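You operate a simulated robot arm through the tools that you are given. There is no shell and no other tool.

Carry out the task below with a simulated robot arm. There is one attempt and no reset: what you move stays moved.

Task
Probe the three blocks on the stock bench and set the damp one on the middle shelf.
Fine: damp is over 12 %. Put the meter back in its holder; the dry blocks stay. Set down upright: moisture meter.

Only the result counts: the job must be done as asked and must still hold three seconds after the hand-in. Knocking over, shifting, dropping, spilling or breaking anything else fails it.

Robot
A 7-joint arm with a three-finger gripper, fixed in place. Base frame: the origin is on the floor under the middle of its stand, x ahead of it, y to its left, z up; the work surface is at about z = 0.86. Units: m, rad, N and s.
With the tool pointing down near the work surface it reaches from about 0.1 to 0.86 m from the base axis. Its first joint turns from -2.897 to 2.897 rad. Payload 2.94 kg.
The tool frame sits at the grasp point between the pads (the TCP): z along the fingers, y along the line on which they close. The tips reach 0.03 m beyond it. The gripper opens to 0.132 m; its body begins 0.107 m behind the TCP.
Orientation is that of the tool frame in the base frame, as a unit quaternion [w, x, y, z]. With the fingers straight down and closing along the base's y, the tool's x points along the base's -x, its y along +y and its z along -z.

Tools
- The arm moves only by the tool nudge_tool. Its arguments are lists of equal length, an entry for each row: "dp": the shift along the tool's x, y, z in m, a list of three; "rot": the turn, a rotation vector about the tool's x, y, z in rad, a list of three. In form: {"dp": [[x, y, z], ...], "rot": [[rx, ry, rz], ...]}. A call has 1 to 20 rows; each row shifts and turns the commanded pose from where the row before left it, along the tool's axes as they then stand. "gripper" is the closure, from 0 (fully open) to 1 (shut), set as the call begins (left out, the last holds). A row lasts 0.2 s, in which the tool goes at most 0.05 m and 0.15 rad; a call with a longer step from one row to the next is refused whole, and so is a gripper value outside its range. A pose out of reach is approached as far as the arm can. The call stops where the force on the tool passes 40 N (or 10 N more than at its start, if that is more) or the arm is blocked; 0.2 s more then pass. Each finger travels about 0.0374 m/s and halts on what it meets, pressing with about 31 N; the grip force reading is that of the motor and also rises with nothing between the fingers. The clock runs only during rows and for 0.2 s after the last one: add rows that do not move to give the fingers time. It gives the time, the measured TCP pose, the force on the tool (base axes), the opening and the grip force at its end, in the units of the frame above (readings bear some noise), with the torque about the TCP (base axes, N m) and any sound that the robot's microphone picked up.
- Cameras (640 x 400 px; columns grow to the right, rows downward): "scene" is fixed at [0.0571, -0.6541, 1.7248]; the picture's right is [0.35, -0.94, 0.00], its down [-0.59, -0.22, -0.78] and it looks along [0.72, 0.27, -0.63] (base axes); focal length 309 px, centre (320, 200). "wrist" rides on the gripper at [0.072, 0.003, -0.144] in the tool frame; the picture's right is [-0.04, 1.00, 0.00], its down [-0.88, -0.04, -0.48] and it looks along [-0.47, -0.02, 0.88] (tool axes); focal length 256 px, centre (320, 200). There is no depth. A picture from a camera that has moved, and an enlarged one, comes with that camera's place and axes in the base frame and with its lens. The place of the scene camera against the robot may be out by one fixed shift of up to 0.018 m in any direction.
- camera(camera): a new picture of that camera. The clock stands still meanwhile.
- raise_lower(by): moves the trunk up (or, below 0, down) by that many m; the arm rides with it, the base frame stays. It gives what a move gives, with no picture.
- enlarge(camera, box): a new picture of the part [left, top, right, bottom] of that camera's present view, enlarged. The clock stands still meanwhile.
- hand_in(): hands the job in; it is judged then, once.

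Places have to be worked out from the pictures, the camera data and where the tool is seen. Open the gripper and draw the arm clear of the work before you hand the job in, unless the task says otherwise.

The tools are called by a JSON object that holds its "fn" and its "kwargs". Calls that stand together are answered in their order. nudge_tool: Moves the arm, as the interface text tells. Its arguments: {"type":"object","properties":{"dp":{"type":"array"},"rot":{"type":"array"},"gripper":{"type":"number"}},"required":["dp","rot"]} The other tools are called the same way: raise_lower (by) moves the trunk up or down; camera (camera) takes a picture; enlarge (camera, box) takes an enlarged picture of a part of a camera's view; hand_in () hands the job in.

At the start:

```text
t: 0.0
position: [0.4974, -0.3111, 1.4971]
tool_rot: [0.0, 0.0, 1.0, 0.0]
wrist_force: [0.7, 0.6, 0.7]
torque: [0.01, -0.01, -0.01]
opening: 0.1322
grasp_force: 0.2
trunk travel left (down, up): [-0.475, 0.065]
```

scene: 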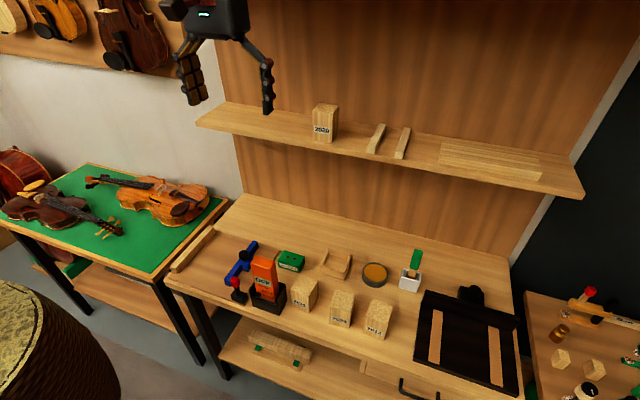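
wrist: 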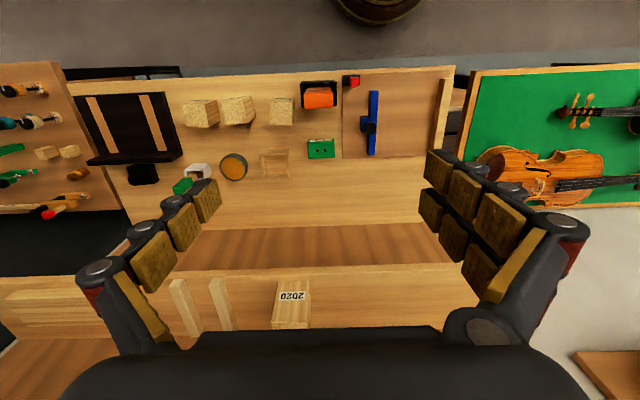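

I'll begin by looking closely at the bench: the orange meter in its holder, the three blocks and the shelf.

{"fn": "enlarge", "kwargs": {"camera": "scene", "box": [220, 230, 420, 355]}}

{"fn": "enlarge", "kwargs": {"camera": "scene", "box": [190, 80, 600, 336]}}

{"fn": "enlarge", "kwargs": {"camera": "wrist", "box": [160, 60, 420, 222]}}

```text
3.20 times, centred on (320, 292) of scene
camera zoom: at [0.0571, -0.6541, 1.7248], right [0.35, -0.94, 0.0], down [-0.59, -0.22, -0.78], along [0.72, 0.27, -0.63], focal length 989 px, centre (320, -96)
```

zoom: 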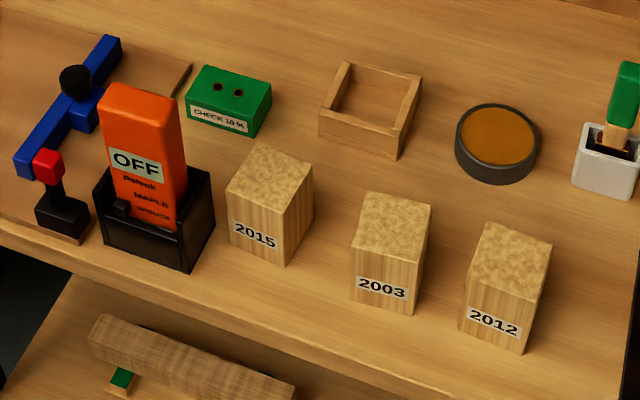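

```text
1.56 times, centred on (395, 208) of scene
camera zoom: at [0.0571, -0.6541, 1.7248], right [0.35, -0.94, 0.0], down [-0.59, -0.22, -0.78], along [0.72, 0.27, -0.63], focal length 482 px, centre (203, 188)
```

zoom: 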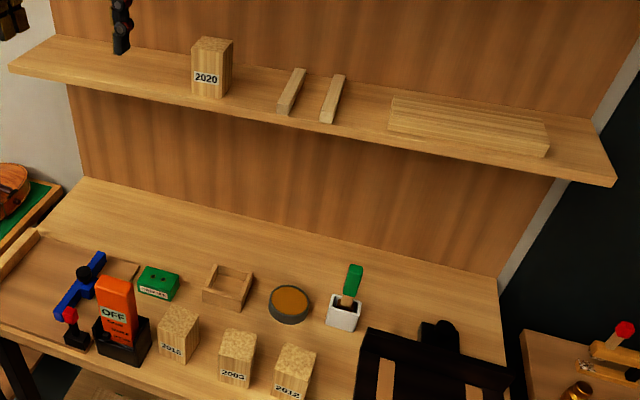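

```text
2.46 times, centred on (290, 141) of wrist
camera zoom: at [0.4263, -0.3089, 1.6405], right [0.04, 1.0, 0.0], down [0.88, -0.04, 0.48], along [0.47, -0.02, -0.88], focal length 630 px, centre (394, 345)
```

zoom: 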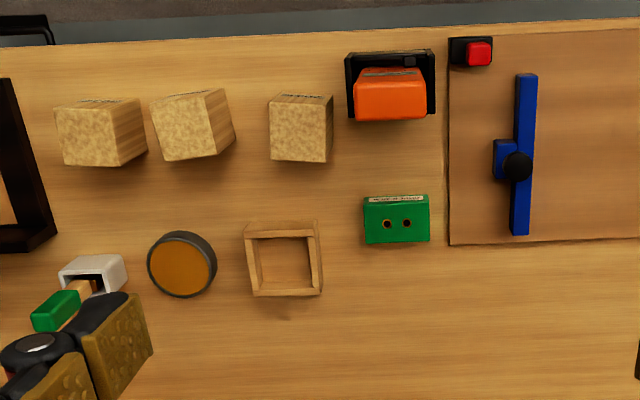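

The meter shows OFF, with small text and a button on its face. I'll zoom in tightly on the meter, the green check block and the red-capped thing next to it, and on the wall shelf.

{"fn": "enlarge", "kwargs": {"camera": "scene", "box": [240, 250, 296, 312]}}

{"fn": "enlarge", "kwargs": {"camera": "scene", "box": [220, 235, 310, 310]}}

{"fn": "enlarge", "kwargs": {"camera": "scene", "box": [215, 310, 450, 400]}}

{"fn": "enlarge", "kwargs": {"camera": "wrist", "box": [270, 60, 390, 180]}}

```text
6.45 times, centred on (268, 281) of scene
camera zoom: at [0.0571, -0.6541, 1.7248], right [0.35, -0.94, 0.0], down [-0.59, -0.22, -0.78], along [0.72, 0.27, -0.63], focal length 1994 px, centre (656, -323)
```

zoom: 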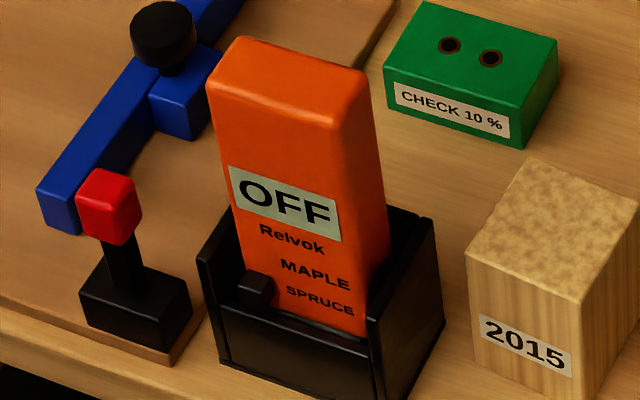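

```text
5.33 times, centred on (265, 272) of scene
camera zoom: at [0.0571, -0.6541, 1.7248], right [0.35, -0.94, 0.0], down [-0.59, -0.22, -0.78], along [0.72, 0.27, -0.63], focal length 1648 px, centre (613, -187)
```

zoom: 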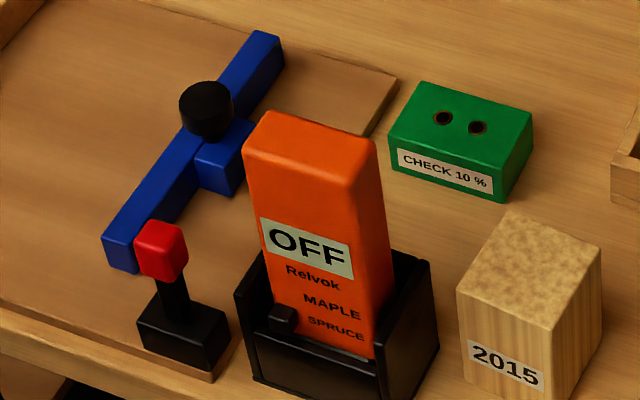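

```text
2.72 times, centred on (332, 355) of scene
camera zoom: at [0.0571, -0.6541, 1.7248], right [0.35, -0.94, 0.0], down [-0.59, -0.22, -0.78], along [0.72, 0.27, -0.63], focal length 842 px, centre (286, -222)
```

zoom: 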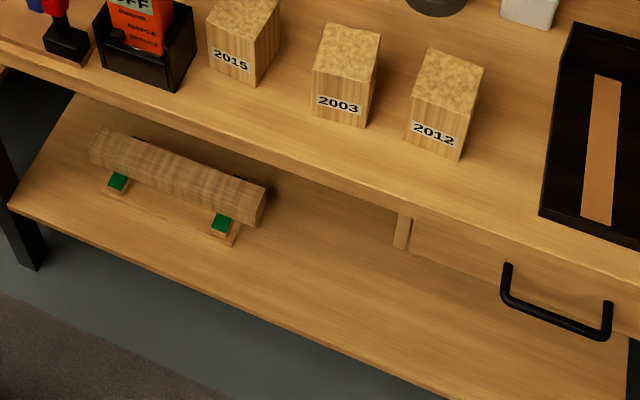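

```text
3.33 times, centred on (330, 120) of wrist
camera zoom: at [0.4263, -0.3089, 1.6405], right [0.04, 1.0, 0.0], down [0.88, -0.04, 0.48], along [0.47, -0.02, -0.88], focal length 853 px, centre (287, 467)
```

zoom: 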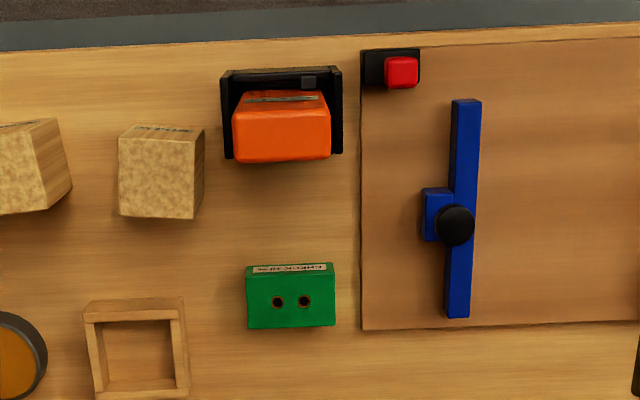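

The meter has a small black switch by MAPLE/SPRUCE, and the green block is a 10 % check reference. Before touching anything I'll tilt the gripper up so the wrist camera shows whether there are other shelves above the visible one.

{"fn": "nudge_tool", "kwargs": {"dp": [[0, 0, -0.01], [0, 0, -0.01], [0, 0, -0.01], [0, 0, 0], [0, 0, 0], [0, 0, 0], [0, 0, 0]], "rot": [[0, -0.15, 0], [0, -0.15, 0], [0, -0.15, 0], [0, -0.15, 0], [0, -0.15, 0], [0, -0.15, 0], [0, -0.15, 0]]}}

{"fn": "camera", "kwargs": {"camera": "wrist"}}

{"fn": "camera", "kwargs": {"camera": "scene"}}

```text
t: 1.6
position: [0.4928, -0.3121, 1.527]
tool_rot: [0.501, 0.001, 0.866, -0.001]
wrist_force: [0.2, 0.1, 0.2]
torque: [0.02, 0.0, -0.03]
opening: 0.132
grasp_force: 0.0
trunk travel left (down, up): [-0.475, 0.065]
```

```text
taken
camera wrist: at [0.333, -0.3085, 1.5353], right [0.02, 1.0, 0.04], down [0.02, -0.04, 1.0], along [1.0, -0.02, -0.02], focal length 256 px, centre (320, 200)
```

wrist: 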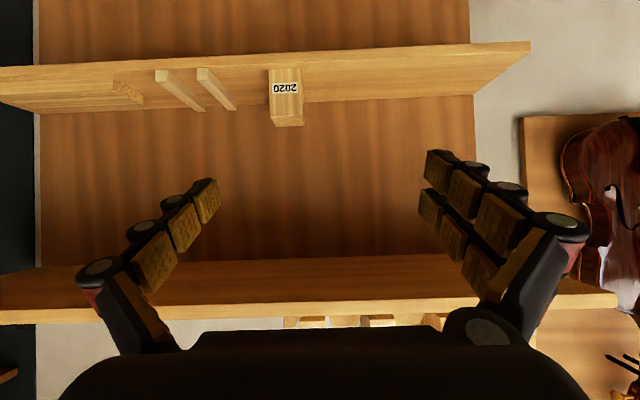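

```text
taken
```

scene: 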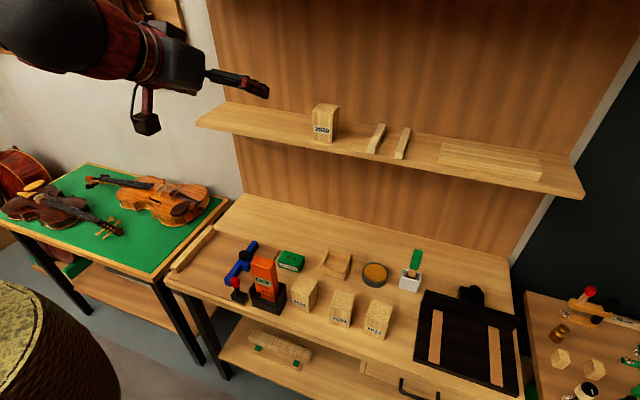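

Image is upside down here: there is another shelf above (around z≈1.7) besides the one with the 2020 block. I'll tilt further to see what is above it.

{"fn": "nudge_tool", "kwargs": {"dp": [[0, 0, -0.02], [0, 0, -0.02], [0, 0, -0.02], [0, 0, 0]], "rot": [[0, -0.15, 0], [0, -0.15, 0], [0, -0.15, 0], [0, -0.1, 0]]}}

{"fn": "camera", "kwargs": {"camera": "wrist"}}

```text
t: 2.6
position: [0.4379, -0.3137, 1.5459]
tool_rot: [0.717, 0.003, 0.697, 0.001]
wrist_force: [0.0, 0.1, 0.6]
torque: [-0.01, -0.04, 0.01]
opening: 0.1323
grasp_force: 0.0
trunk travel left (down, up): [-0.475, 0.065]
```

```text
taken
camera wrist: at [0.297, -0.3098, 1.4693], right [0.0, 1.0, 0.05], down [-0.5, -0.04, 0.87], along [0.87, -0.03, 0.5], focal length 256 px, centre (320, 200)
```

wrist: 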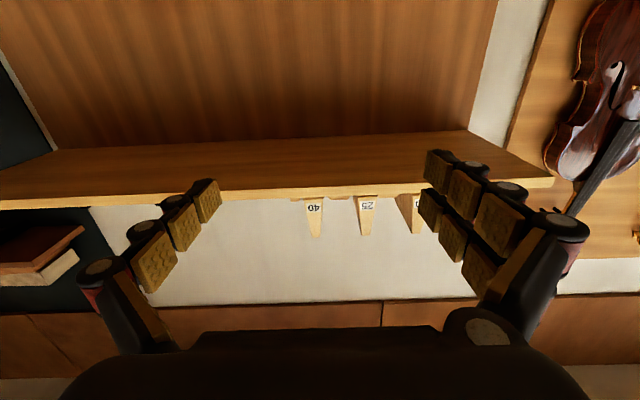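

Nothing but blank wall above that top shelf, so the middle shelf is the one with the 2020 block (z≈1.28). Enlarging seems to render real detail, so I'll zoom hard on the meter switch and on the block surfaces.

{"fn": "enlarge", "kwargs": {"camera": "scene", "box": [254, 268, 286, 300]}}

{"fn": "enlarge", "kwargs": {"camera": "scene", "box": [285, 270, 400, 345]}}

{"fn": "enlarge", "kwargs": {"camera": "scene", "box": [295, 90, 425, 170]}}

```text
12.50 times, centred on (270, 284) of scene
camera zoom: at [0.0571, -0.6541, 1.7248], right [0.35, -0.94, 0.0], down [-0.59, -0.22, -0.78], along [0.72, 0.27, -0.63], focal length 3862 px, centre (945, -850)
```

zoom: 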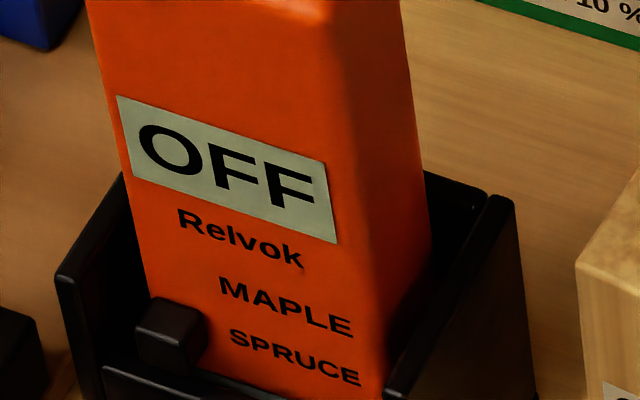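

```text
5.33 times, centred on (342, 308) of scene
camera zoom: at [0.0571, -0.6541, 1.7248], right [0.35, -0.94, 0.0], down [-0.59, -0.22, -0.78], along [0.72, 0.27, -0.63], focal length 1648 px, centre (200, -373)
```

zoom: 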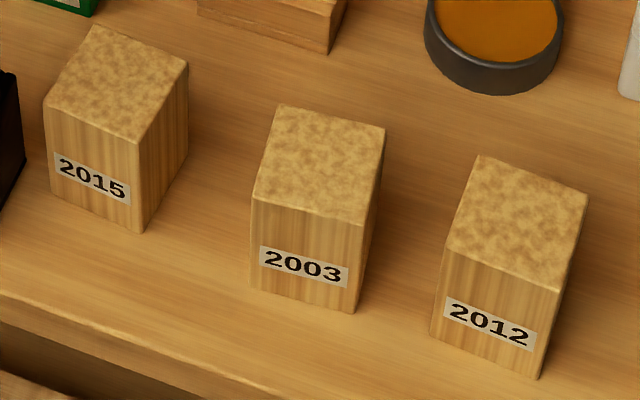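

```text
4.92 times, centred on (360, 130) of scene
camera zoom: at [0.0571, -0.6541, 1.7248], right [0.35, -0.94, 0.0], down [-0.59, -0.22, -0.78], along [0.72, 0.27, -0.63], focal length 1521 px, centre (123, 545)
```

zoom: 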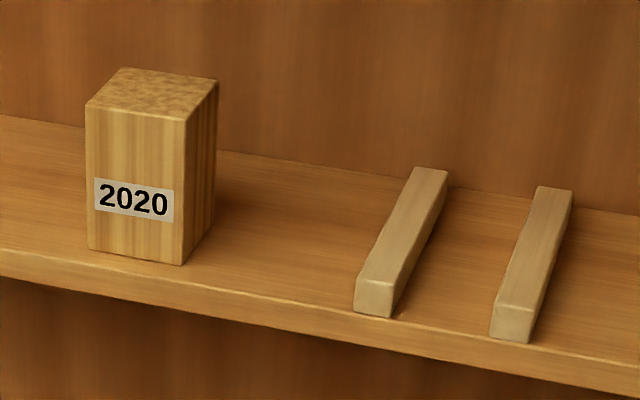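

The knob sits left of MAPLE/SPRUCE on the meter's front. I'll rotate the tool back partway and drop lower so the wrist camera looks at the meter's face more squarely.

{"fn": "nudge_tool", "kwargs": {"dp": [[0, 0, -0.02], [0, 0, -0.02], [0, 0, -0.02], [0, 0, 0], [0, 0, 0], [0, 0, 0], [0, 0, 0]], "rot": [[0, 0.15, 0], [0, 0.15, 0], [0, 0.15, 0], [0, 0.15, 0], [0, 0.15, 0], [0, 0.15, 0], [0, 0.1, 0]]}}

{"fn": "camera", "kwargs": {"camera": "wrist"}}

```text
t: 4.2
position: [0.3791, -0.3103, 1.5576]
tool_rot: [0.295, 0.0, 0.955, -0.001]
wrist_force: [-0.1, 0.1, -0.2]
torque: [0.04, -0.01, 0.0]
opening: 0.1317
grasp_force: 0.0
trunk travel left (down, up): [-0.475, 0.065]
```

```text
taken
camera wrist: at [0.2393, -0.3084, 1.6338], right [0.04, 1.0, 0.02], down [0.46, -0.04, 0.89], along [0.89, -0.02, -0.46], focal length 256 px, centre (320, 200)
```

wrist: 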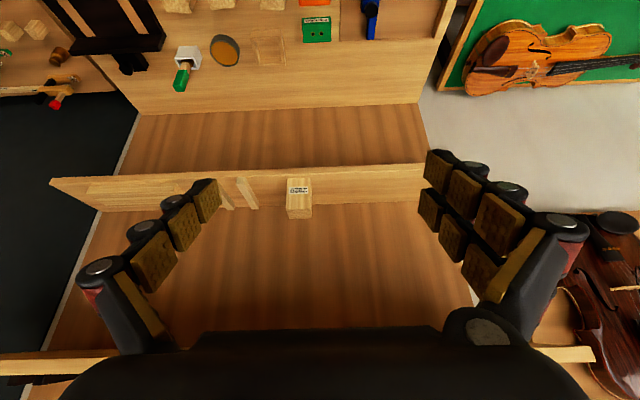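

Lowering the trunk by 0.3 m to bring the wrist camera down in front of the meter (TCP would be at about x 0.38, z 1.26, clear of everything).

{"fn": "raise_lower", "kwargs": {"by": -0.3}}

{"fn": "camera", "kwargs": {"camera": "wrist"}}

{"fn": "camera", "kwargs": {"camera": "scene"}}

```text
t: 7.2
position: [0.3797, -0.3113, 1.2561]
tool_rot: [0.296, -0.001, 0.955, 0.0]
wrist_force: [-0.3, 0.5, 0.1]
torque: [0.02, 0.0, 0.0]
opening: 0.1322
grasp_force: 0.0
trunk travel left (down, up): [-0.175, 0.365]
```

```text
taken
camera wrist: at [0.2387, -0.3081, 1.3332], right [0.04, 1.0, 0.02], down [0.46, -0.04, 0.89], along [0.89, -0.02, -0.46], focal length 256 px, centre (320, 200)
```

wrist: 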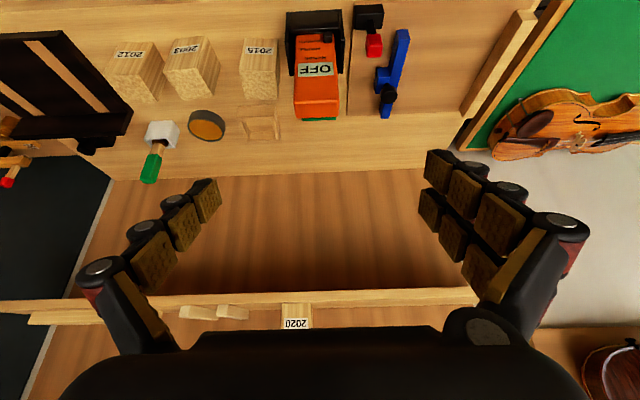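

```text
taken
```

scene: 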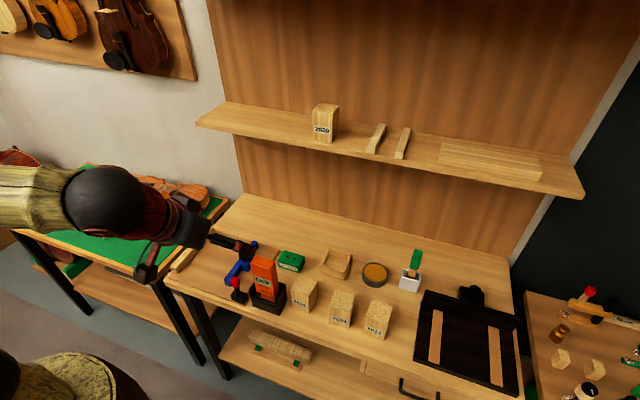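

Good view of the meter's face now; enlarging it, the blocks' labels, and the red-capped item.

{"fn": "enlarge", "kwargs": {"camera": "wrist", "box": [280, 5, 350, 125]}}

{"fn": "enlarge", "kwargs": {"camera": "wrist", "box": [290, 35, 345, 80]}}

{"fn": "enlarge", "kwargs": {"camera": "wrist", "box": [100, 20, 300, 145]}}

```text
3.33 times, centred on (315, 65) of wrist
camera zoom: at [0.2387, -0.3081, 1.3332], right [0.04, 1.0, 0.02], down [0.46, -0.04, 0.89], along [0.89, -0.02, -0.46], focal length 853 px, centre (337, 650)
```

zoom: 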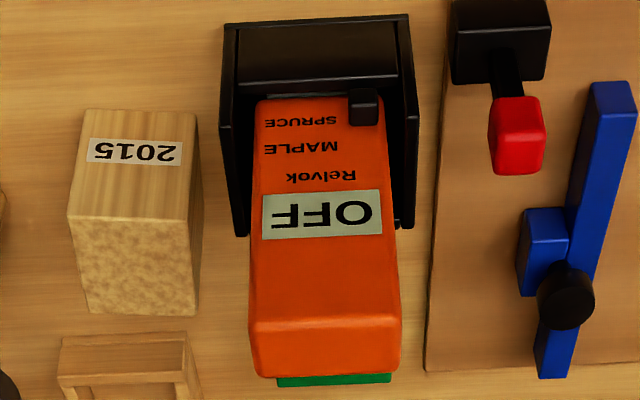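

```text
8.89 times, centred on (318, 58) of wrist
camera zoom: at [0.2387, -0.3081, 1.3332], right [0.04, 1.0, 0.02], down [0.46, -0.04, 0.89], along [0.89, -0.02, -0.46], focal length 2276 px, centre (342, 1467)
```

zoom: 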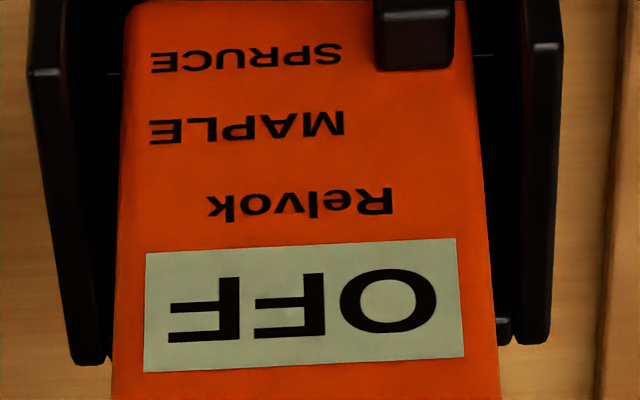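

```text
3.20 times, centred on (200, 82) of wrist
camera zoom: at [0.2387, -0.3081, 1.3332], right [0.04, 1.0, 0.02], down [0.46, -0.04, 0.89], along [0.89, -0.02, -0.46], focal length 819 px, centre (704, 576)
```

zoom: 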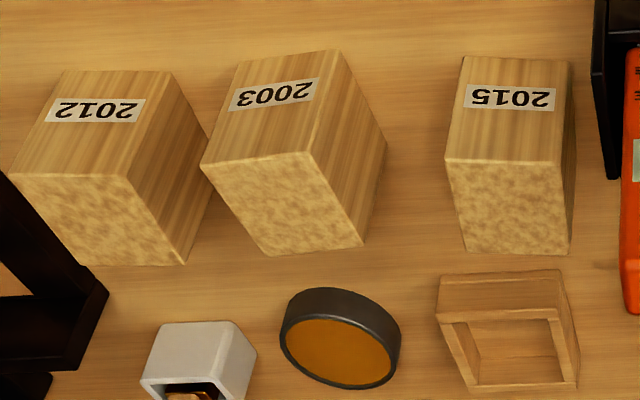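

The knob is a slider sitting at the SPRUCE mark (knob z≈0.925; MAPLE mark ≈0.948). Triangulating, the meter is centred near (0.495, -0.314), about 0.060 wide in y, 0.03 thick, top at z≈1.06, with holder side walls up to ≈0.95. I'll straighten the tool above it and check the fingers' alignment.

{"fn": "nudge_tool", "kwargs": {"dp": [[0, 0, 0], [0, 0, 0], [0, 0, 0], [0, 0, 0], [-0.04, 0, 0], [-0.04, 0, 0], [-0.0355, -0.003, 0], [0, 0, 0]], "rot": [[0, 0.15, 0], [0, 0.15, 0], [0, 0.15, 0], [0, 0.151, 0], [0, 0, 0], [0, 0, 0], [0, 0, 0], [0, 0, 0]]}}

{"fn": "camera", "kwargs": {"camera": "wrist"}}

{"fn": "camera", "kwargs": {"camera": "scene"}}

```text
t: 9.0
position: [0.4956, -0.3149, 1.2573]
tool_rot: [-0.001, 0.001, 1.0, 0.0]
wrist_force: [-0.2, -0.4, 0.5]
torque: [0.04, 0.03, 0.02]
opening: 0.132
grasp_force: 0.0
trunk travel left (down, up): [-0.175, 0.365]
```

```text
taken
camera wrist: at [0.4236, -0.3121, 1.4002], right [0.04, 1.0, 0.0], down [0.88, -0.04, 0.47], along [0.47, -0.02, -0.88], focal length 256 px, centre (320, 200)
```

wrist: 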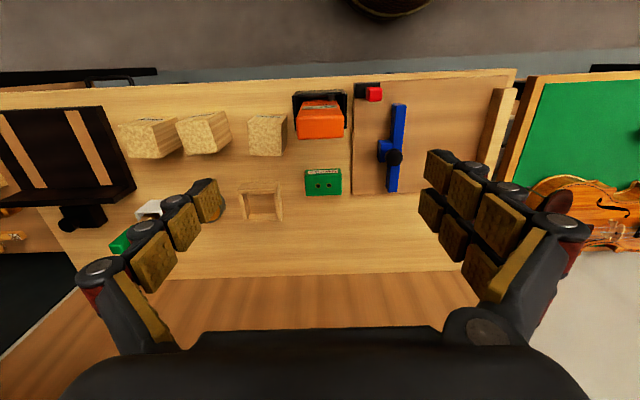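

```text
taken
```

scene: 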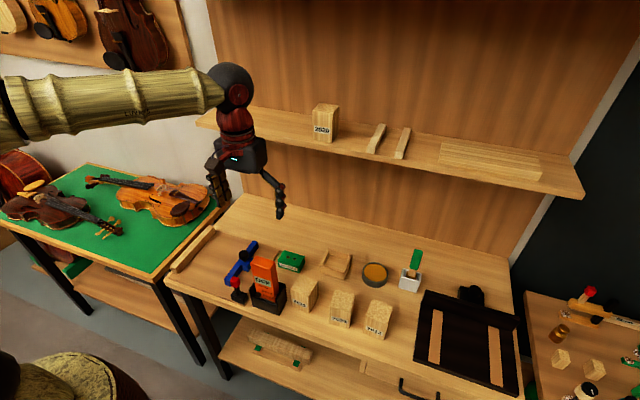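

Let me see the finger shape and spacing from the scene camera, and the meter below from the wrist.

{"fn": "enlarge", "kwargs": {"camera": "scene", "box": [190, 120, 310, 230]}}

{"fn": "enlarge", "kwargs": {"camera": "wrist", "box": [270, 70, 390, 210]}}

{"fn": "enlarge", "kwargs": {"camera": "wrist", "box": [390, 130, 610, 340]}}

```text
3.64 times, centred on (250, 175) of scene
camera zoom: at [0.0571, -0.6541, 1.7248], right [0.35, -0.94, 0.0], down [-0.59, -0.22, -0.78], along [0.72, 0.27, -0.63], focal length 1124 px, centre (574, 291)
```

zoom: 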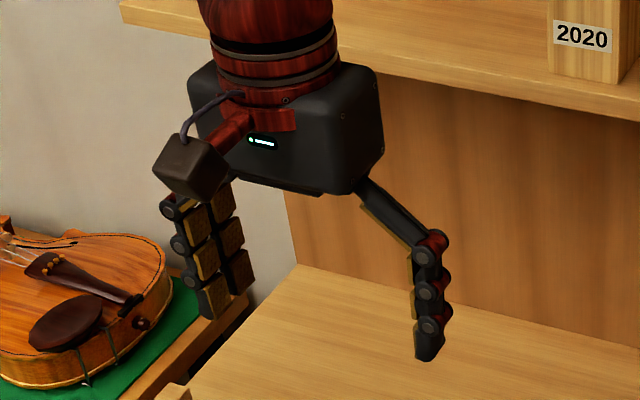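

```text
2.86 times, centred on (330, 140) of wrist
camera zoom: at [0.4236, -0.3121, 1.4002], right [0.04, 1.0, 0.0], down [0.88, -0.04, 0.47], along [0.47, -0.02, -0.88], focal length 731 px, centre (291, 371)
```

zoom: 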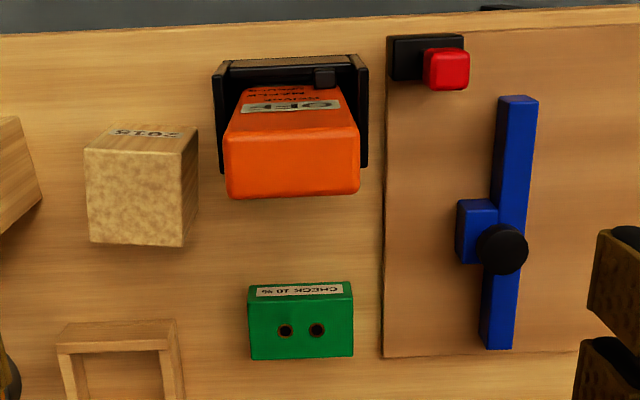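

```text
1.90 times, centred on (500, 235) of wrist
camera zoom: at [0.4236, -0.3121, 1.4002], right [0.04, 1.0, 0.0], down [0.88, -0.04, 0.47], along [0.47, -0.02, -0.88], focal length 488 px, centre (-23, 133)
```

zoom: 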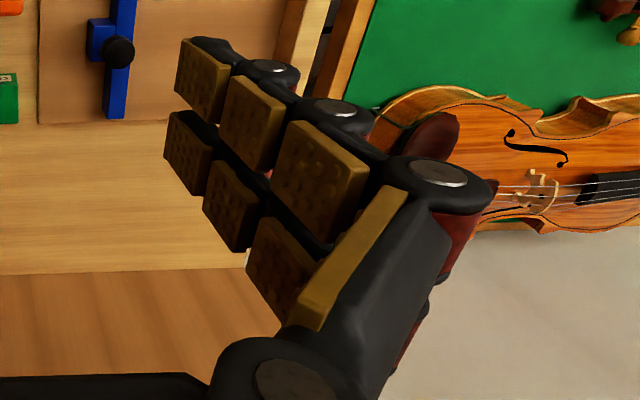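

Two fingers sit on the +y side, one on −y, pads ~5 cm wide in total – fine for the 3 cm thick meter. The red-capped stand (≈(0.469, -0.228), top ≈0.98) is close to the +y fingers, so I'll pre-close to ~0.088 m and come down to z≈1.10 first.

{"fn": "nudge_tool", "kwargs": {"dp": [[0, 0, 0], [0, 0, 0], [0, 0, 0], [0, 0, 0], [0, 0, 0.04], [0, 0, 0.04], [0, 0, 0.04], [0, 0, 0.03], [0, 0, 0]], "rot": [[0, 0, 0], [0, 0, 0], [0, 0, 0], [0, 0, 0], [0, 0, 0], [0, 0, 0], [0, 0, 0], [0, 0, 0], [0, 0, 0]], "gripper": 0.33}}

{"fn": "camera", "kwargs": {"camera": "wrist"}}

{"fn": "enlarge", "kwargs": {"camera": "scene", "box": [200, 190, 330, 320]}}

```text
t: 11.0
position: [0.4936, -0.3147, 1.1065]
tool_rot: [-0.001, 0.0, 1.0, 0.0]
wrist_force: [-0.6, -0.6, -0.4]
torque: [0.02, 0.03, -0.01]
opening: 0.0887
grasp_force: 0.1
trunk travel left (down, up): [-0.175, 0.365]
```

```text
taken
camera wrist: at [0.4219, -0.3117, 1.2485], right [0.04, 1.0, 0.0], down [0.88, -0.04, 0.47], along [0.47, -0.02, -0.88], focal length 256 px, centre (320, 200)
```

wrist: 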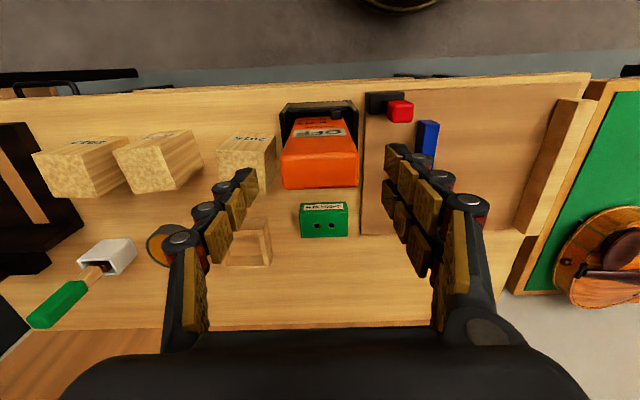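

```text
3.08 times, centred on (265, 255) of scene
camera zoom: at [0.0571, -0.6541, 1.7248], right [0.35, -0.94, 0.0], down [-0.59, -0.22, -0.78], along [0.72, 0.27, -0.63], focal length 951 px, centre (489, 31)
```

zoom: 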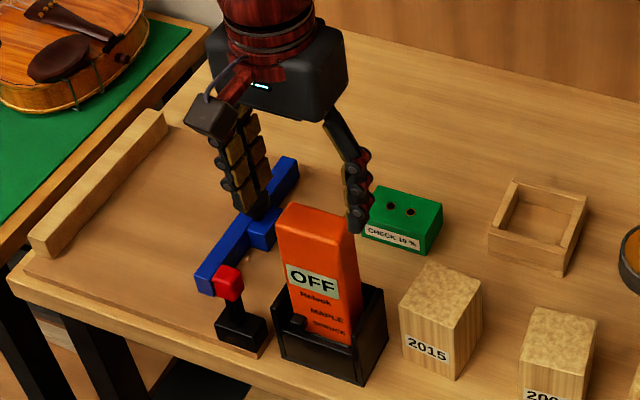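

The meter's top centre measures ≈(0.497, -0.3146); fingers straddle it. I'll shift +3 mm in x and descend to TCP z≈1.013, tips just above the red cap's level.

{"fn": "nudge_tool", "kwargs": {"dp": [[-0.003, 0, 0], [0, 0, 0.025], [0, 0, 0.025], [0, 0, 0.025], [0, 0, 0.018], [0, 0, 0]], "rot": [[0, 0, 0], [0, 0, 0], [0, 0, 0], [0, 0, 0], [0, 0, 0], [0, 0, 0]]}}

{"fn": "enlarge", "kwargs": {"camera": "scene", "box": [210, 200, 320, 315]}}

{"fn": "camera", "kwargs": {"camera": "wrist"}}

```text
t: 12.4
position: [0.4968, -0.3137, 1.011]
tool_rot: [-0.001, 0.0, 1.0, 0.0]
wrist_force: [-0.2, 0.9, 0.0]
torque: [-0.02, -0.02, 0.04]
opening: 0.0882
grasp_force: 0.1
trunk travel left (down, up): [-0.175, 0.365]
```

```text
3.48 times, centred on (265, 258) of scene
camera zoom: at [0.0571, -0.6541, 1.7248], right [0.35, -0.94, 0.0], down [-0.59, -0.22, -0.78], along [0.72, 0.27, -0.63], focal length 1075 px, centre (511, 0)
```

zoom: 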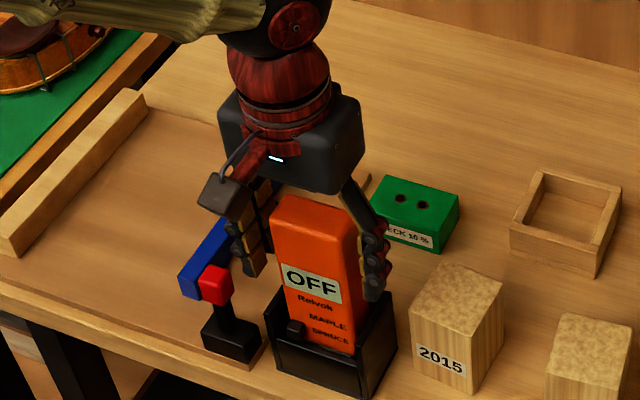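

```text
taken
camera wrist: at [0.4246, -0.3114, 1.1553], right [0.04, 1.0, 0.0], down [0.88, -0.04, 0.47], along [0.47, -0.02, -0.88], focal length 256 px, centre (320, 200)
```

wrist: 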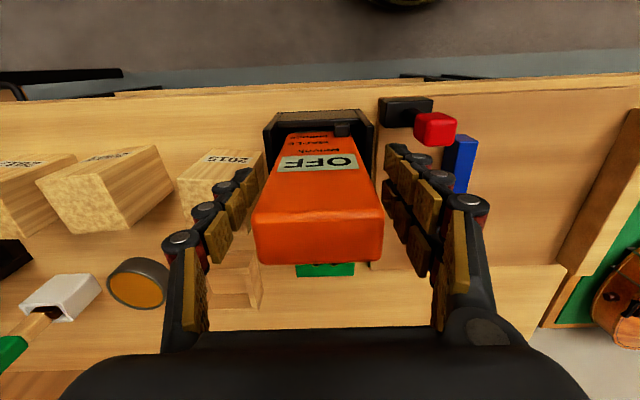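

Fingers straddle the meter evenly and clear the red cap. Closing on it.

{"fn": "nudge_tool", "kwargs": {"dp": [[0, 0, 0], [0, 0, 0], [0, 0, 0], [0, 0, 0], [0, 0, 0]], "rot": [[0, 0, 0], [0, 0, 0], [0, 0, 0], [0, 0, 0], [0, 0, 0]], "gripper": 1.0}}

{"fn": "enlarge", "kwargs": {"camera": "scene", "box": [210, 200, 320, 315]}}

```text
t: 13.6
position: [0.495, -0.3148, 1.0115]
tool_rot: [0.0, 0.0, 1.0, 0.0]
wrist_force: [0.7, -0.9, 0.8]
torque: [-0.02, -0.05, -0.01]
opening: 0.0633
grasp_force: 30.7
trunk travel left (down, up): [-0.175, 0.365]
```

```text
3.48 times, centred on (265, 258) of scene
camera zoom: at [0.0571, -0.6541, 1.7248], right [0.35, -0.94, 0.0], down [-0.59, -0.22, -0.78], along [0.72, 0.27, -0.63], focal length 1075 px, centre (511, 0)
```

zoom: 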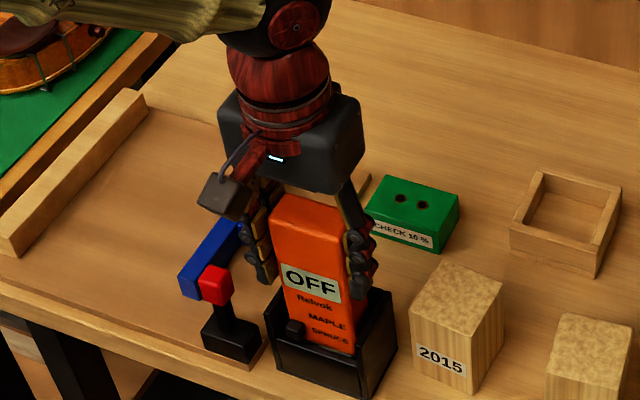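

Gripped at 0.063 m; the holder pose to remember is TCP ≈(0.496, -0.3145, 1.0115). Lifting straight up slowly and checking the display.

{"fn": "nudge_tool", "kwargs": {"dp": [[0, 0, -0.015], [0, 0, -0.02], [0, 0, -0.025], [0, 0, -0.03], [0, 0, -0.03], [0, 0, -0.03], [0, 0, 0]], "rot": [[0, 0, 0], [0, 0, 0], [0, 0, 0], [0, 0, 0], [0, 0, 0], [0, 0, 0], [0, 0, 0]]}}

{"fn": "enlarge", "kwargs": {"camera": "scene", "box": [200, 160, 330, 310]}}

{"fn": "camera", "kwargs": {"camera": "wrist"}}

```text
t: 15.2
position: [0.4971, -0.3152, 1.1615]
tool_rot: [-0.001, 0.001, 1.0, 0.0]
wrist_force: [0.7, 0.0, -2.2]
torque: [-0.05, -0.02, 0.01]
opening: 0.0631
grasp_force: 31.1
trunk travel left (down, up): [-0.175, 0.365]
```

```text
2.67 times, centred on (265, 235) of scene
camera zoom: at [0.0571, -0.6541, 1.7248], right [0.35, -0.94, 0.0], down [-0.59, -0.22, -0.78], along [0.72, 0.27, -0.63], focal length 824 px, centre (467, 107)
```

zoom: 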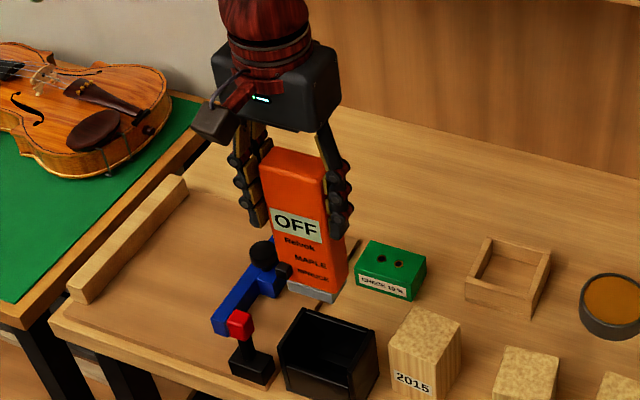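

```text
taken
camera wrist: at [0.4259, -0.3128, 1.3052], right [0.04, 1.0, 0.0], down [0.88, -0.04, 0.47], along [0.47, -0.02, -0.88], focal length 256 px, centre (320, 200)
```

wrist: 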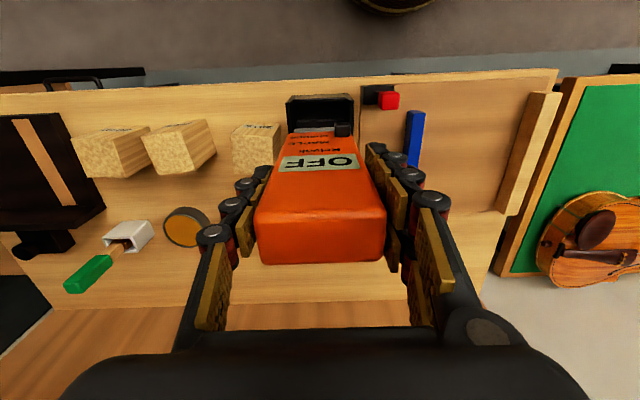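

The meter is out, still showing OFF. Zooming on its lower part and on the knob.

{"fn": "enlarge", "kwargs": {"camera": "scene", "box": [245, 210, 285, 265]}}

{"fn": "enlarge", "kwargs": {"camera": "wrist", "box": [270, 80, 380, 190]}}

{"fn": "enlarge", "kwargs": {"camera": "scene", "box": [230, 260, 300, 315]}}

```text
7.27 times, centred on (265, 238) of scene
camera zoom: at [0.0571, -0.6541, 1.7248], right [0.35, -0.94, 0.0], down [-0.59, -0.22, -0.78], along [0.72, 0.27, -0.63], focal length 2247 px, centre (720, -73)
```

zoom: 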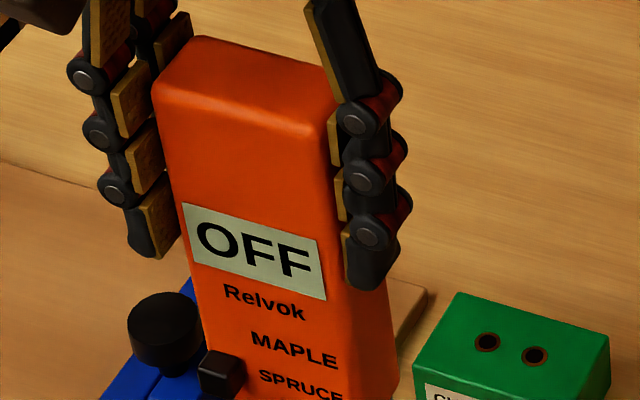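

```text
3.64 times, centred on (325, 135) of wrist
camera zoom: at [0.4259, -0.3128, 1.3052], right [0.04, 1.0, 0.0], down [0.88, -0.04, 0.47], along [0.47, -0.02, -0.88], focal length 931 px, centre (302, 436)
```

zoom: 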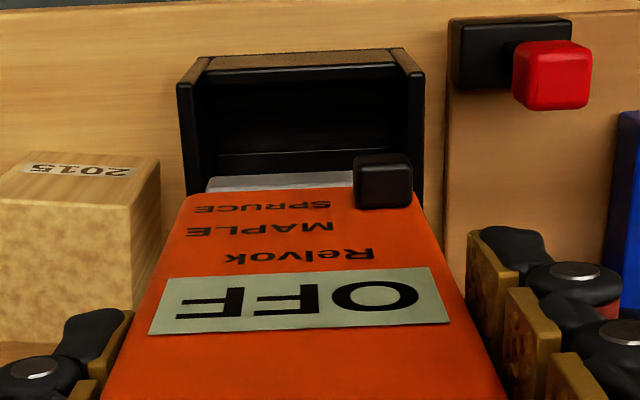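

```text
7.27 times, centred on (265, 288) of scene
camera zoom: at [0.0571, -0.6541, 1.7248], right [0.35, -0.94, 0.0], down [-0.59, -0.22, -0.78], along [0.72, 0.27, -0.63], focal length 2247 px, centre (720, -436)
```

zoom: 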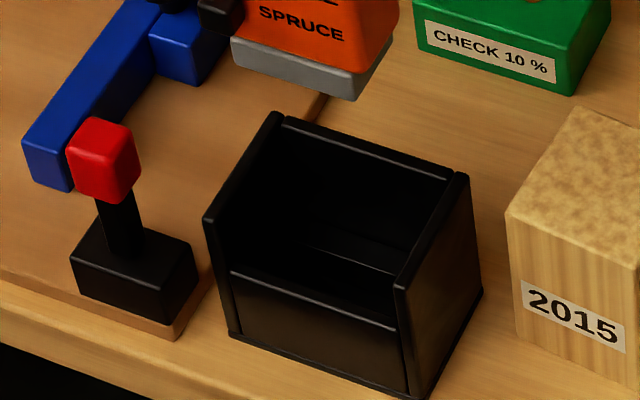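

No change on lifting. I want to see the meter's underside (pins, any cap), so I'll raise it another 0.12 m and tilt it so the bottom end swings towards the scene camera.

{"fn": "nudge_tool", "kwargs": {"dp": [[0, 0, -0.04], [0, 0, -0.04], [0, 0, -0.04], [0, 0, 0], [0, 0, 0], [0, 0, 0], [0, 0, 0], [0, 0, 0], [0, 0, 0], [0, 0, 0]], "rot": [[0, 0, 0], [0, 0, 0], [0, 0, 0], [0, 0.15, 0], [0, 0.15, 0], [0, 0.15, 0], [0, 0.15, 0], [0, 0.15, 0], [0, 0.15, 0], [0, 0, 0]]}}

{"fn": "camera", "kwargs": {"camera": "scene"}}

```text
t: 17.4
position: [0.4683, -0.2995, 1.233]
tool_rot: [-0.343, 0.0, 0.939, -0.001]
wrist_force: [0.2, -0.1, -3.7]
torque: [0.02, -0.01, -0.03]
opening: 0.0637
grasp_force: 30.6
out of reach, approached as far as the arm can: row 7, 8, 9
trunk travel left (down, up): [-0.175, 0.365]
```

```text
taken
```

scene: 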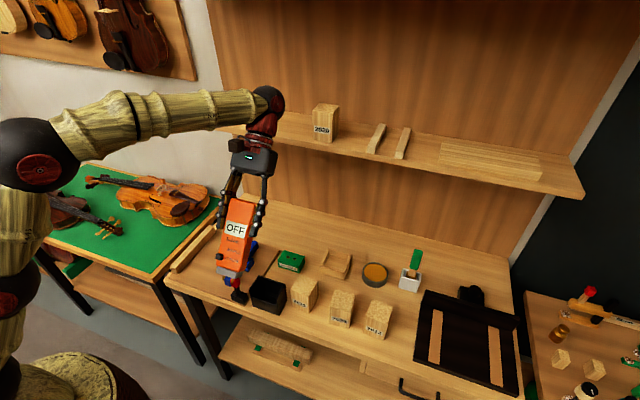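

{"fn": "enlarge", "kwargs": {"camera": "scene", "box": [205, 190, 275, 300]}}

{"fn": "enlarge", "kwargs": {"camera": "scene", "box": [208, 235, 258, 290]}}

```text
3.64 times, centred on (240, 245) of scene
camera zoom: at [0.0571, -0.6541, 1.7248], right [0.35, -0.94, 0.0], down [-0.59, -0.22, -0.78], along [0.72, 0.27, -0.63], focal length 1124 px, centre (611, 36)
```

zoom: 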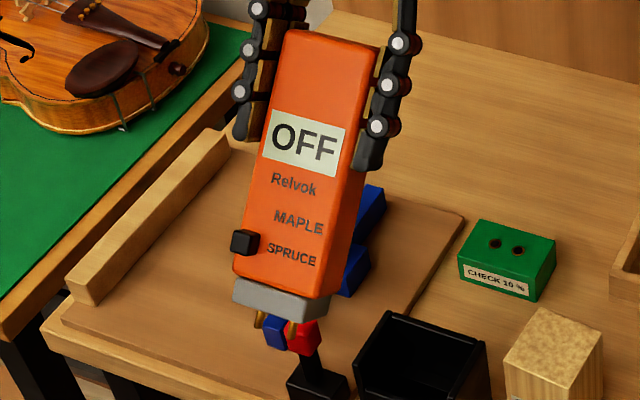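

```text
7.27 times, centred on (233, 262) of scene
camera zoom: at [0.0571, -0.6541, 1.7248], right [0.35, -0.94, 0.0], down [-0.59, -0.22, -0.78], along [0.72, 0.27, -0.63], focal length 2247 px, centre (953, -254)
```

zoom: 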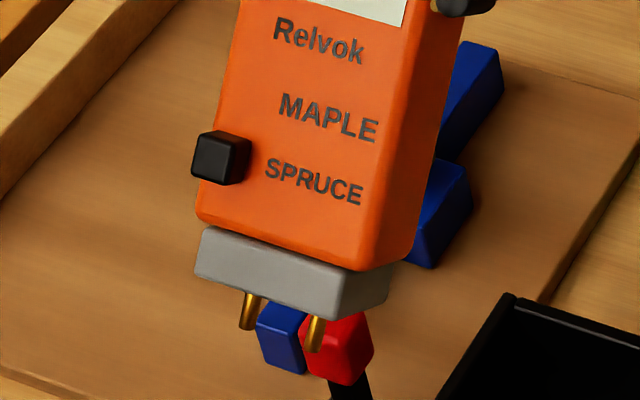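

Two brass pins under a grey foot, no cap, and the knob sits at the SPRUCE line. The power may come on with contact, so I'll straighten back up (in part first, to see how the commanded pose was kept) and then try a probe.

{"fn": "nudge_tool", "kwargs": {"dp": [[0, 0, 0], [0, 0, 0], [0, 0, 0], [0, 0, 0], [0, 0, 0]], "rot": [[0, -0.15, 0], [0, -0.15, 0], [0, -0.15, 0], [0, -0.15, 0], [0, 0, 0]]}}

{"fn": "camera", "kwargs": {"camera": "wrist"}}

```text
t: 18.6
position: [0.4666, -0.2991, 1.2332]
tool_rot: [-0.049, 0.0, 0.999, 0.0]
wrist_force: [-0.3, 0.4, -2.0]
torque: [0.0, 0.03, -0.01]
opening: 0.0631
grasp_force: 31.7
trunk travel left (down, up): [-0.175, 0.365]
```

```text
taken
camera wrist: at [0.4097, -0.2964, 1.3832], right [0.04, 1.0, 0.0], down [0.92, -0.04, 0.39], along [0.39, -0.02, -0.92], focal length 256 px, centre (320, 200)
```

wrist: 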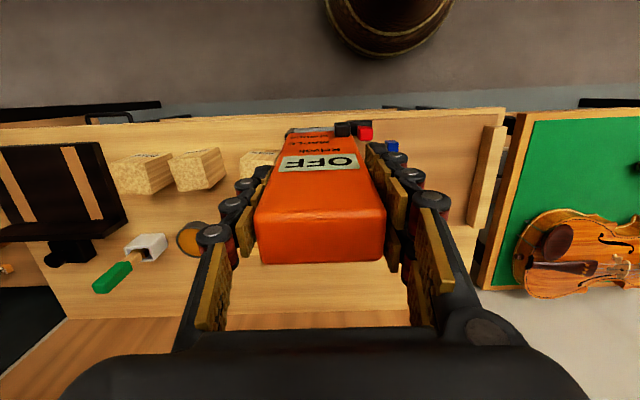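

The command now restarts from the measured pose. Levelling the last 0.098 rad and moving over block 2015, whose top I place at (0.544, -0.4145), z≈0.949.

{"fn": "nudge_tool", "kwargs": {"dp": [[0, 0, 0], [-0.03, -0.04, 0], [-0.03, -0.04, 0], [-0.0174, -0.0354, 0], [0, 0, 0.04], [0, 0, 0.03], [0, 0, 0]], "rot": [[0, -0.098, 0], [0, 0, 0], [0, 0, 0], [0, 0, 0], [0, 0, 0], [0, 0, 0], [0, 0, 0]]}}

{"fn": "camera", "kwargs": {"camera": "wrist"}}

{"fn": "enlarge", "kwargs": {"camera": "scene", "box": [250, 180, 400, 340]}}

```text
t: 20.2
position: [0.5417, -0.4148, 1.1639]
tool_rot: [-0.001, 0.001, 1.0, 0.0]
wrist_force: [0.7, -0.5, -2.6]
torque: [-0.01, 0.01, -0.01]
opening: 0.0634
grasp_force: 31.1
trunk travel left (down, up): [-0.175, 0.365]
```

```text
taken
camera wrist: at [0.4723, -0.412, 1.3067], right [0.04, 1.0, 0.0], down [0.88, -0.04, 0.47], along [0.47, -0.02, -0.88], focal length 256 px, centre (320, 200)
```

wrist: 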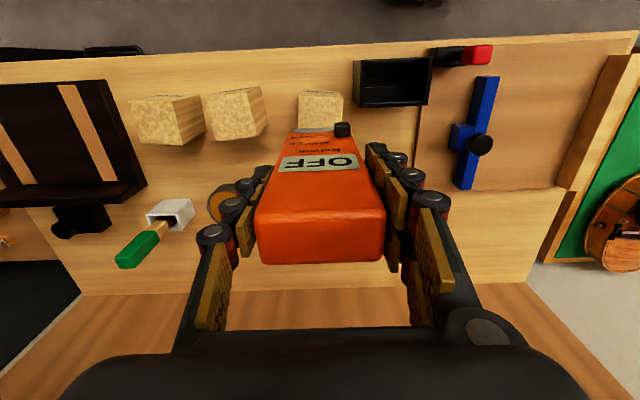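

```text
2.50 times, centred on (325, 260) of scene
camera zoom: at [0.0571, -0.6541, 1.7248], right [0.35, -0.94, 0.0], down [-0.59, -0.22, -0.78], along [0.72, 0.27, -0.63], focal length 772 px, centre (308, 50)
```

zoom: 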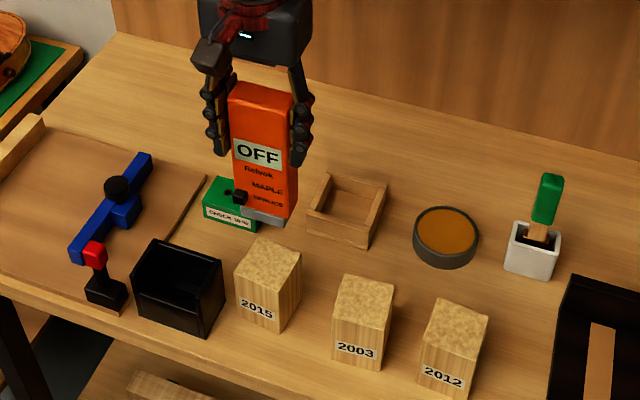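

The meter hangs over block 2015. Descending to just above expected contact (TCP z≈1.105), then in fine steps while watching the force.

{"fn": "nudge_tool", "kwargs": {"dp": [[-0.001, 0, 0.02], [0, 0, 0.02], [0, 0, 0.015], [0, 0, 0]], "rot": [[0, 0, 0], [0, 0, 0], [0, 0, 0], [0, 0, 0]]}}

{"fn": "enlarge", "kwargs": {"camera": "scene", "box": [270, 220, 330, 320]}}

```text
t: 21.2
position: [0.5443, -0.4128, 1.109]
tool_rot: [-0.001, 0.0, 1.0, 0.0]
wrist_force: [0.5, -1.1, -3.3]
torque: [0.01, 0.02, 0.01]
opening: 0.0635
grasp_force: 30.6
trunk travel left (down, up): [-0.175, 0.365]
```

```text
4.00 times, centred on (300, 270) of scene
camera zoom: at [0.0571, -0.6541, 1.7248], right [0.35, -0.94, 0.0], down [-0.59, -0.22, -0.78], along [0.72, 0.27, -0.63], focal length 1236 px, centre (400, -80)
```

zoom: 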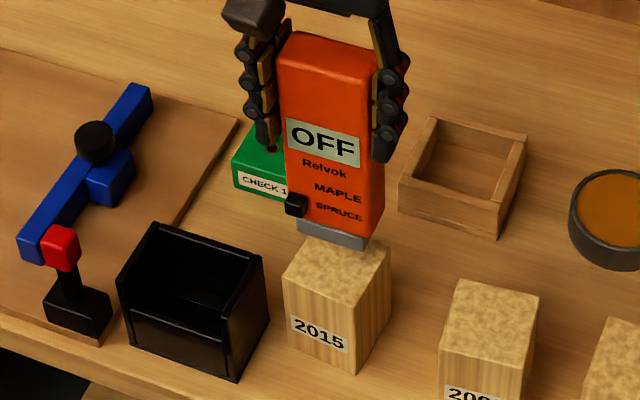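

Still clear by a centimetre or two. Continuing down in 3 mm steps.

{"fn": "nudge_tool", "kwargs": {"dp": [[0, 0, 0.003], [0, 0, 0.003], [0, 0, 0.003], [0, 0, 0.003], [0, 0, 0]], "rot": [[0, 0, 0], [0, 0, 0], [0, 0, 0], [0, 0, 0], [0, 0, 0]]}}

{"fn": "enlarge", "kwargs": {"camera": "scene", "box": [280, 240, 330, 310]}}

```text
t: 22.4
position: [0.5448, -0.4138, 1.0972]
tool_rot: [-0.001, -0.001, 1.0, -0.001]
wrist_force: [1.1, 0.0, -2.8]
torque: [0.01, -0.01, -0.01]
opening: 0.0632
grasp_force: 31.1
trunk travel left (down, up): [-0.175, 0.365]
```

```text
5.71 times, centred on (305, 275) of scene
camera zoom: at [0.0571, -0.6541, 1.7248], right [0.35, -0.94, 0.0], down [-0.59, -0.22, -0.78], along [0.72, 0.27, -0.63], focal length 1766 px, centre (406, -229)
```

zoom: 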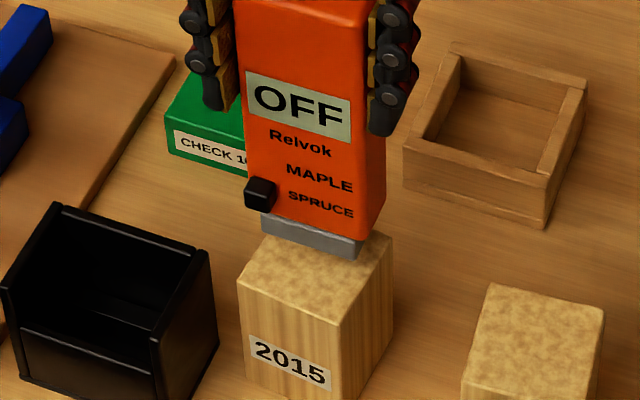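

No contact yet (force steady at ~-2.8 N weight). Five more 2 mm steps.

{"fn": "nudge_tool", "kwargs": {"dp": [[0, 0, 0.002], [0, 0, 0.002], [0, 0, 0.002], [0, 0, 0.002], [0, 0, 0.002], [0, 0, 0]], "rot": [[0, 0, 0], [0, 0, 0], [0, 0, 0], [0, 0, 0], [0, 0, 0], [0, 0, 0]]}}

{"fn": "enlarge", "kwargs": {"camera": "scene", "box": [280, 240, 330, 310]}}

```text
t: 23.8
position: [0.5443, -0.4147, 1.0895]
tool_rot: [0.001, 0.0, 1.0, -0.001]
wrist_force: [0.6, -2.1, 23.8]
torque: [-0.05, -0.18, -0.02]
opening: 0.0634
grasp_force: 31.2
trunk travel left (down, up): [-0.175, 0.365]
```

```text
5.71 times, centred on (305, 275) of scene
camera zoom: at [0.0571, -0.6541, 1.7248], right [0.35, -0.94, 0.0], down [-0.59, -0.22, -0.78], along [0.72, 0.27, -0.63], focal length 1766 px, centre (406, -229)
```

zoom: 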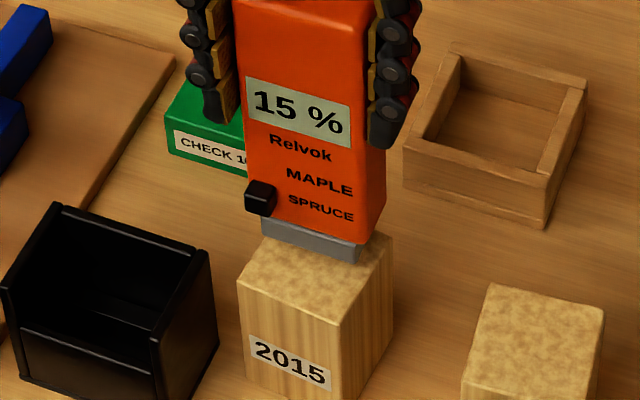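

It wakes on contact: 15 % on block 2015 at ~24 N. I'll hold still for a second to see whether the reading is stable.

{"fn": "nudge_tool", "kwargs": {"dp": [[0, 0, 0], [0, 0, 0], [0, 0, 0], [0, 0, 0], [0, 0, 0]], "rot": [[0, 0, 0], [0, 0, 0], [0, 0, 0], [0, 0, 0], [0, 0, 0]]}}

{"fn": "enlarge", "kwargs": {"camera": "scene", "box": [280, 240, 330, 310]}}

```text
t: 25.0
position: [0.544, -0.4141, 1.0875]
tool_rot: [-0.001, 0.0, 1.0, -0.001]
wrist_force: [1.0, -1.4, 23.4]
torque: [-0.1, -0.18, 0.02]
opening: 0.0635
grasp_force: 30.7
trunk travel left (down, up): [-0.175, 0.365]
```

```text
5.71 times, centred on (305, 275) of scene
camera zoom: at [0.0571, -0.6541, 1.7248], right [0.35, -0.94, 0.0], down [-0.59, -0.22, -0.78], along [0.72, 0.27, -0.63], focal length 1766 px, centre (406, -229)
```

zoom: 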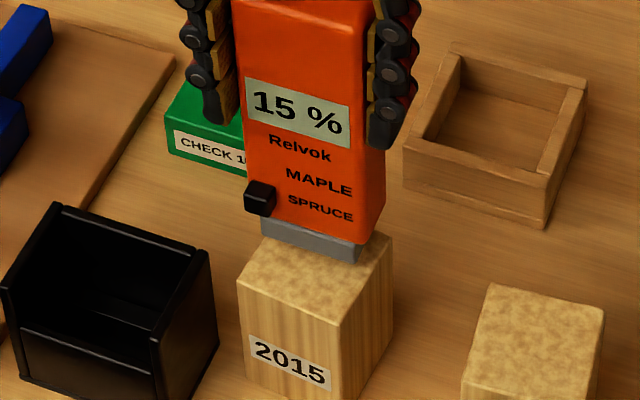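

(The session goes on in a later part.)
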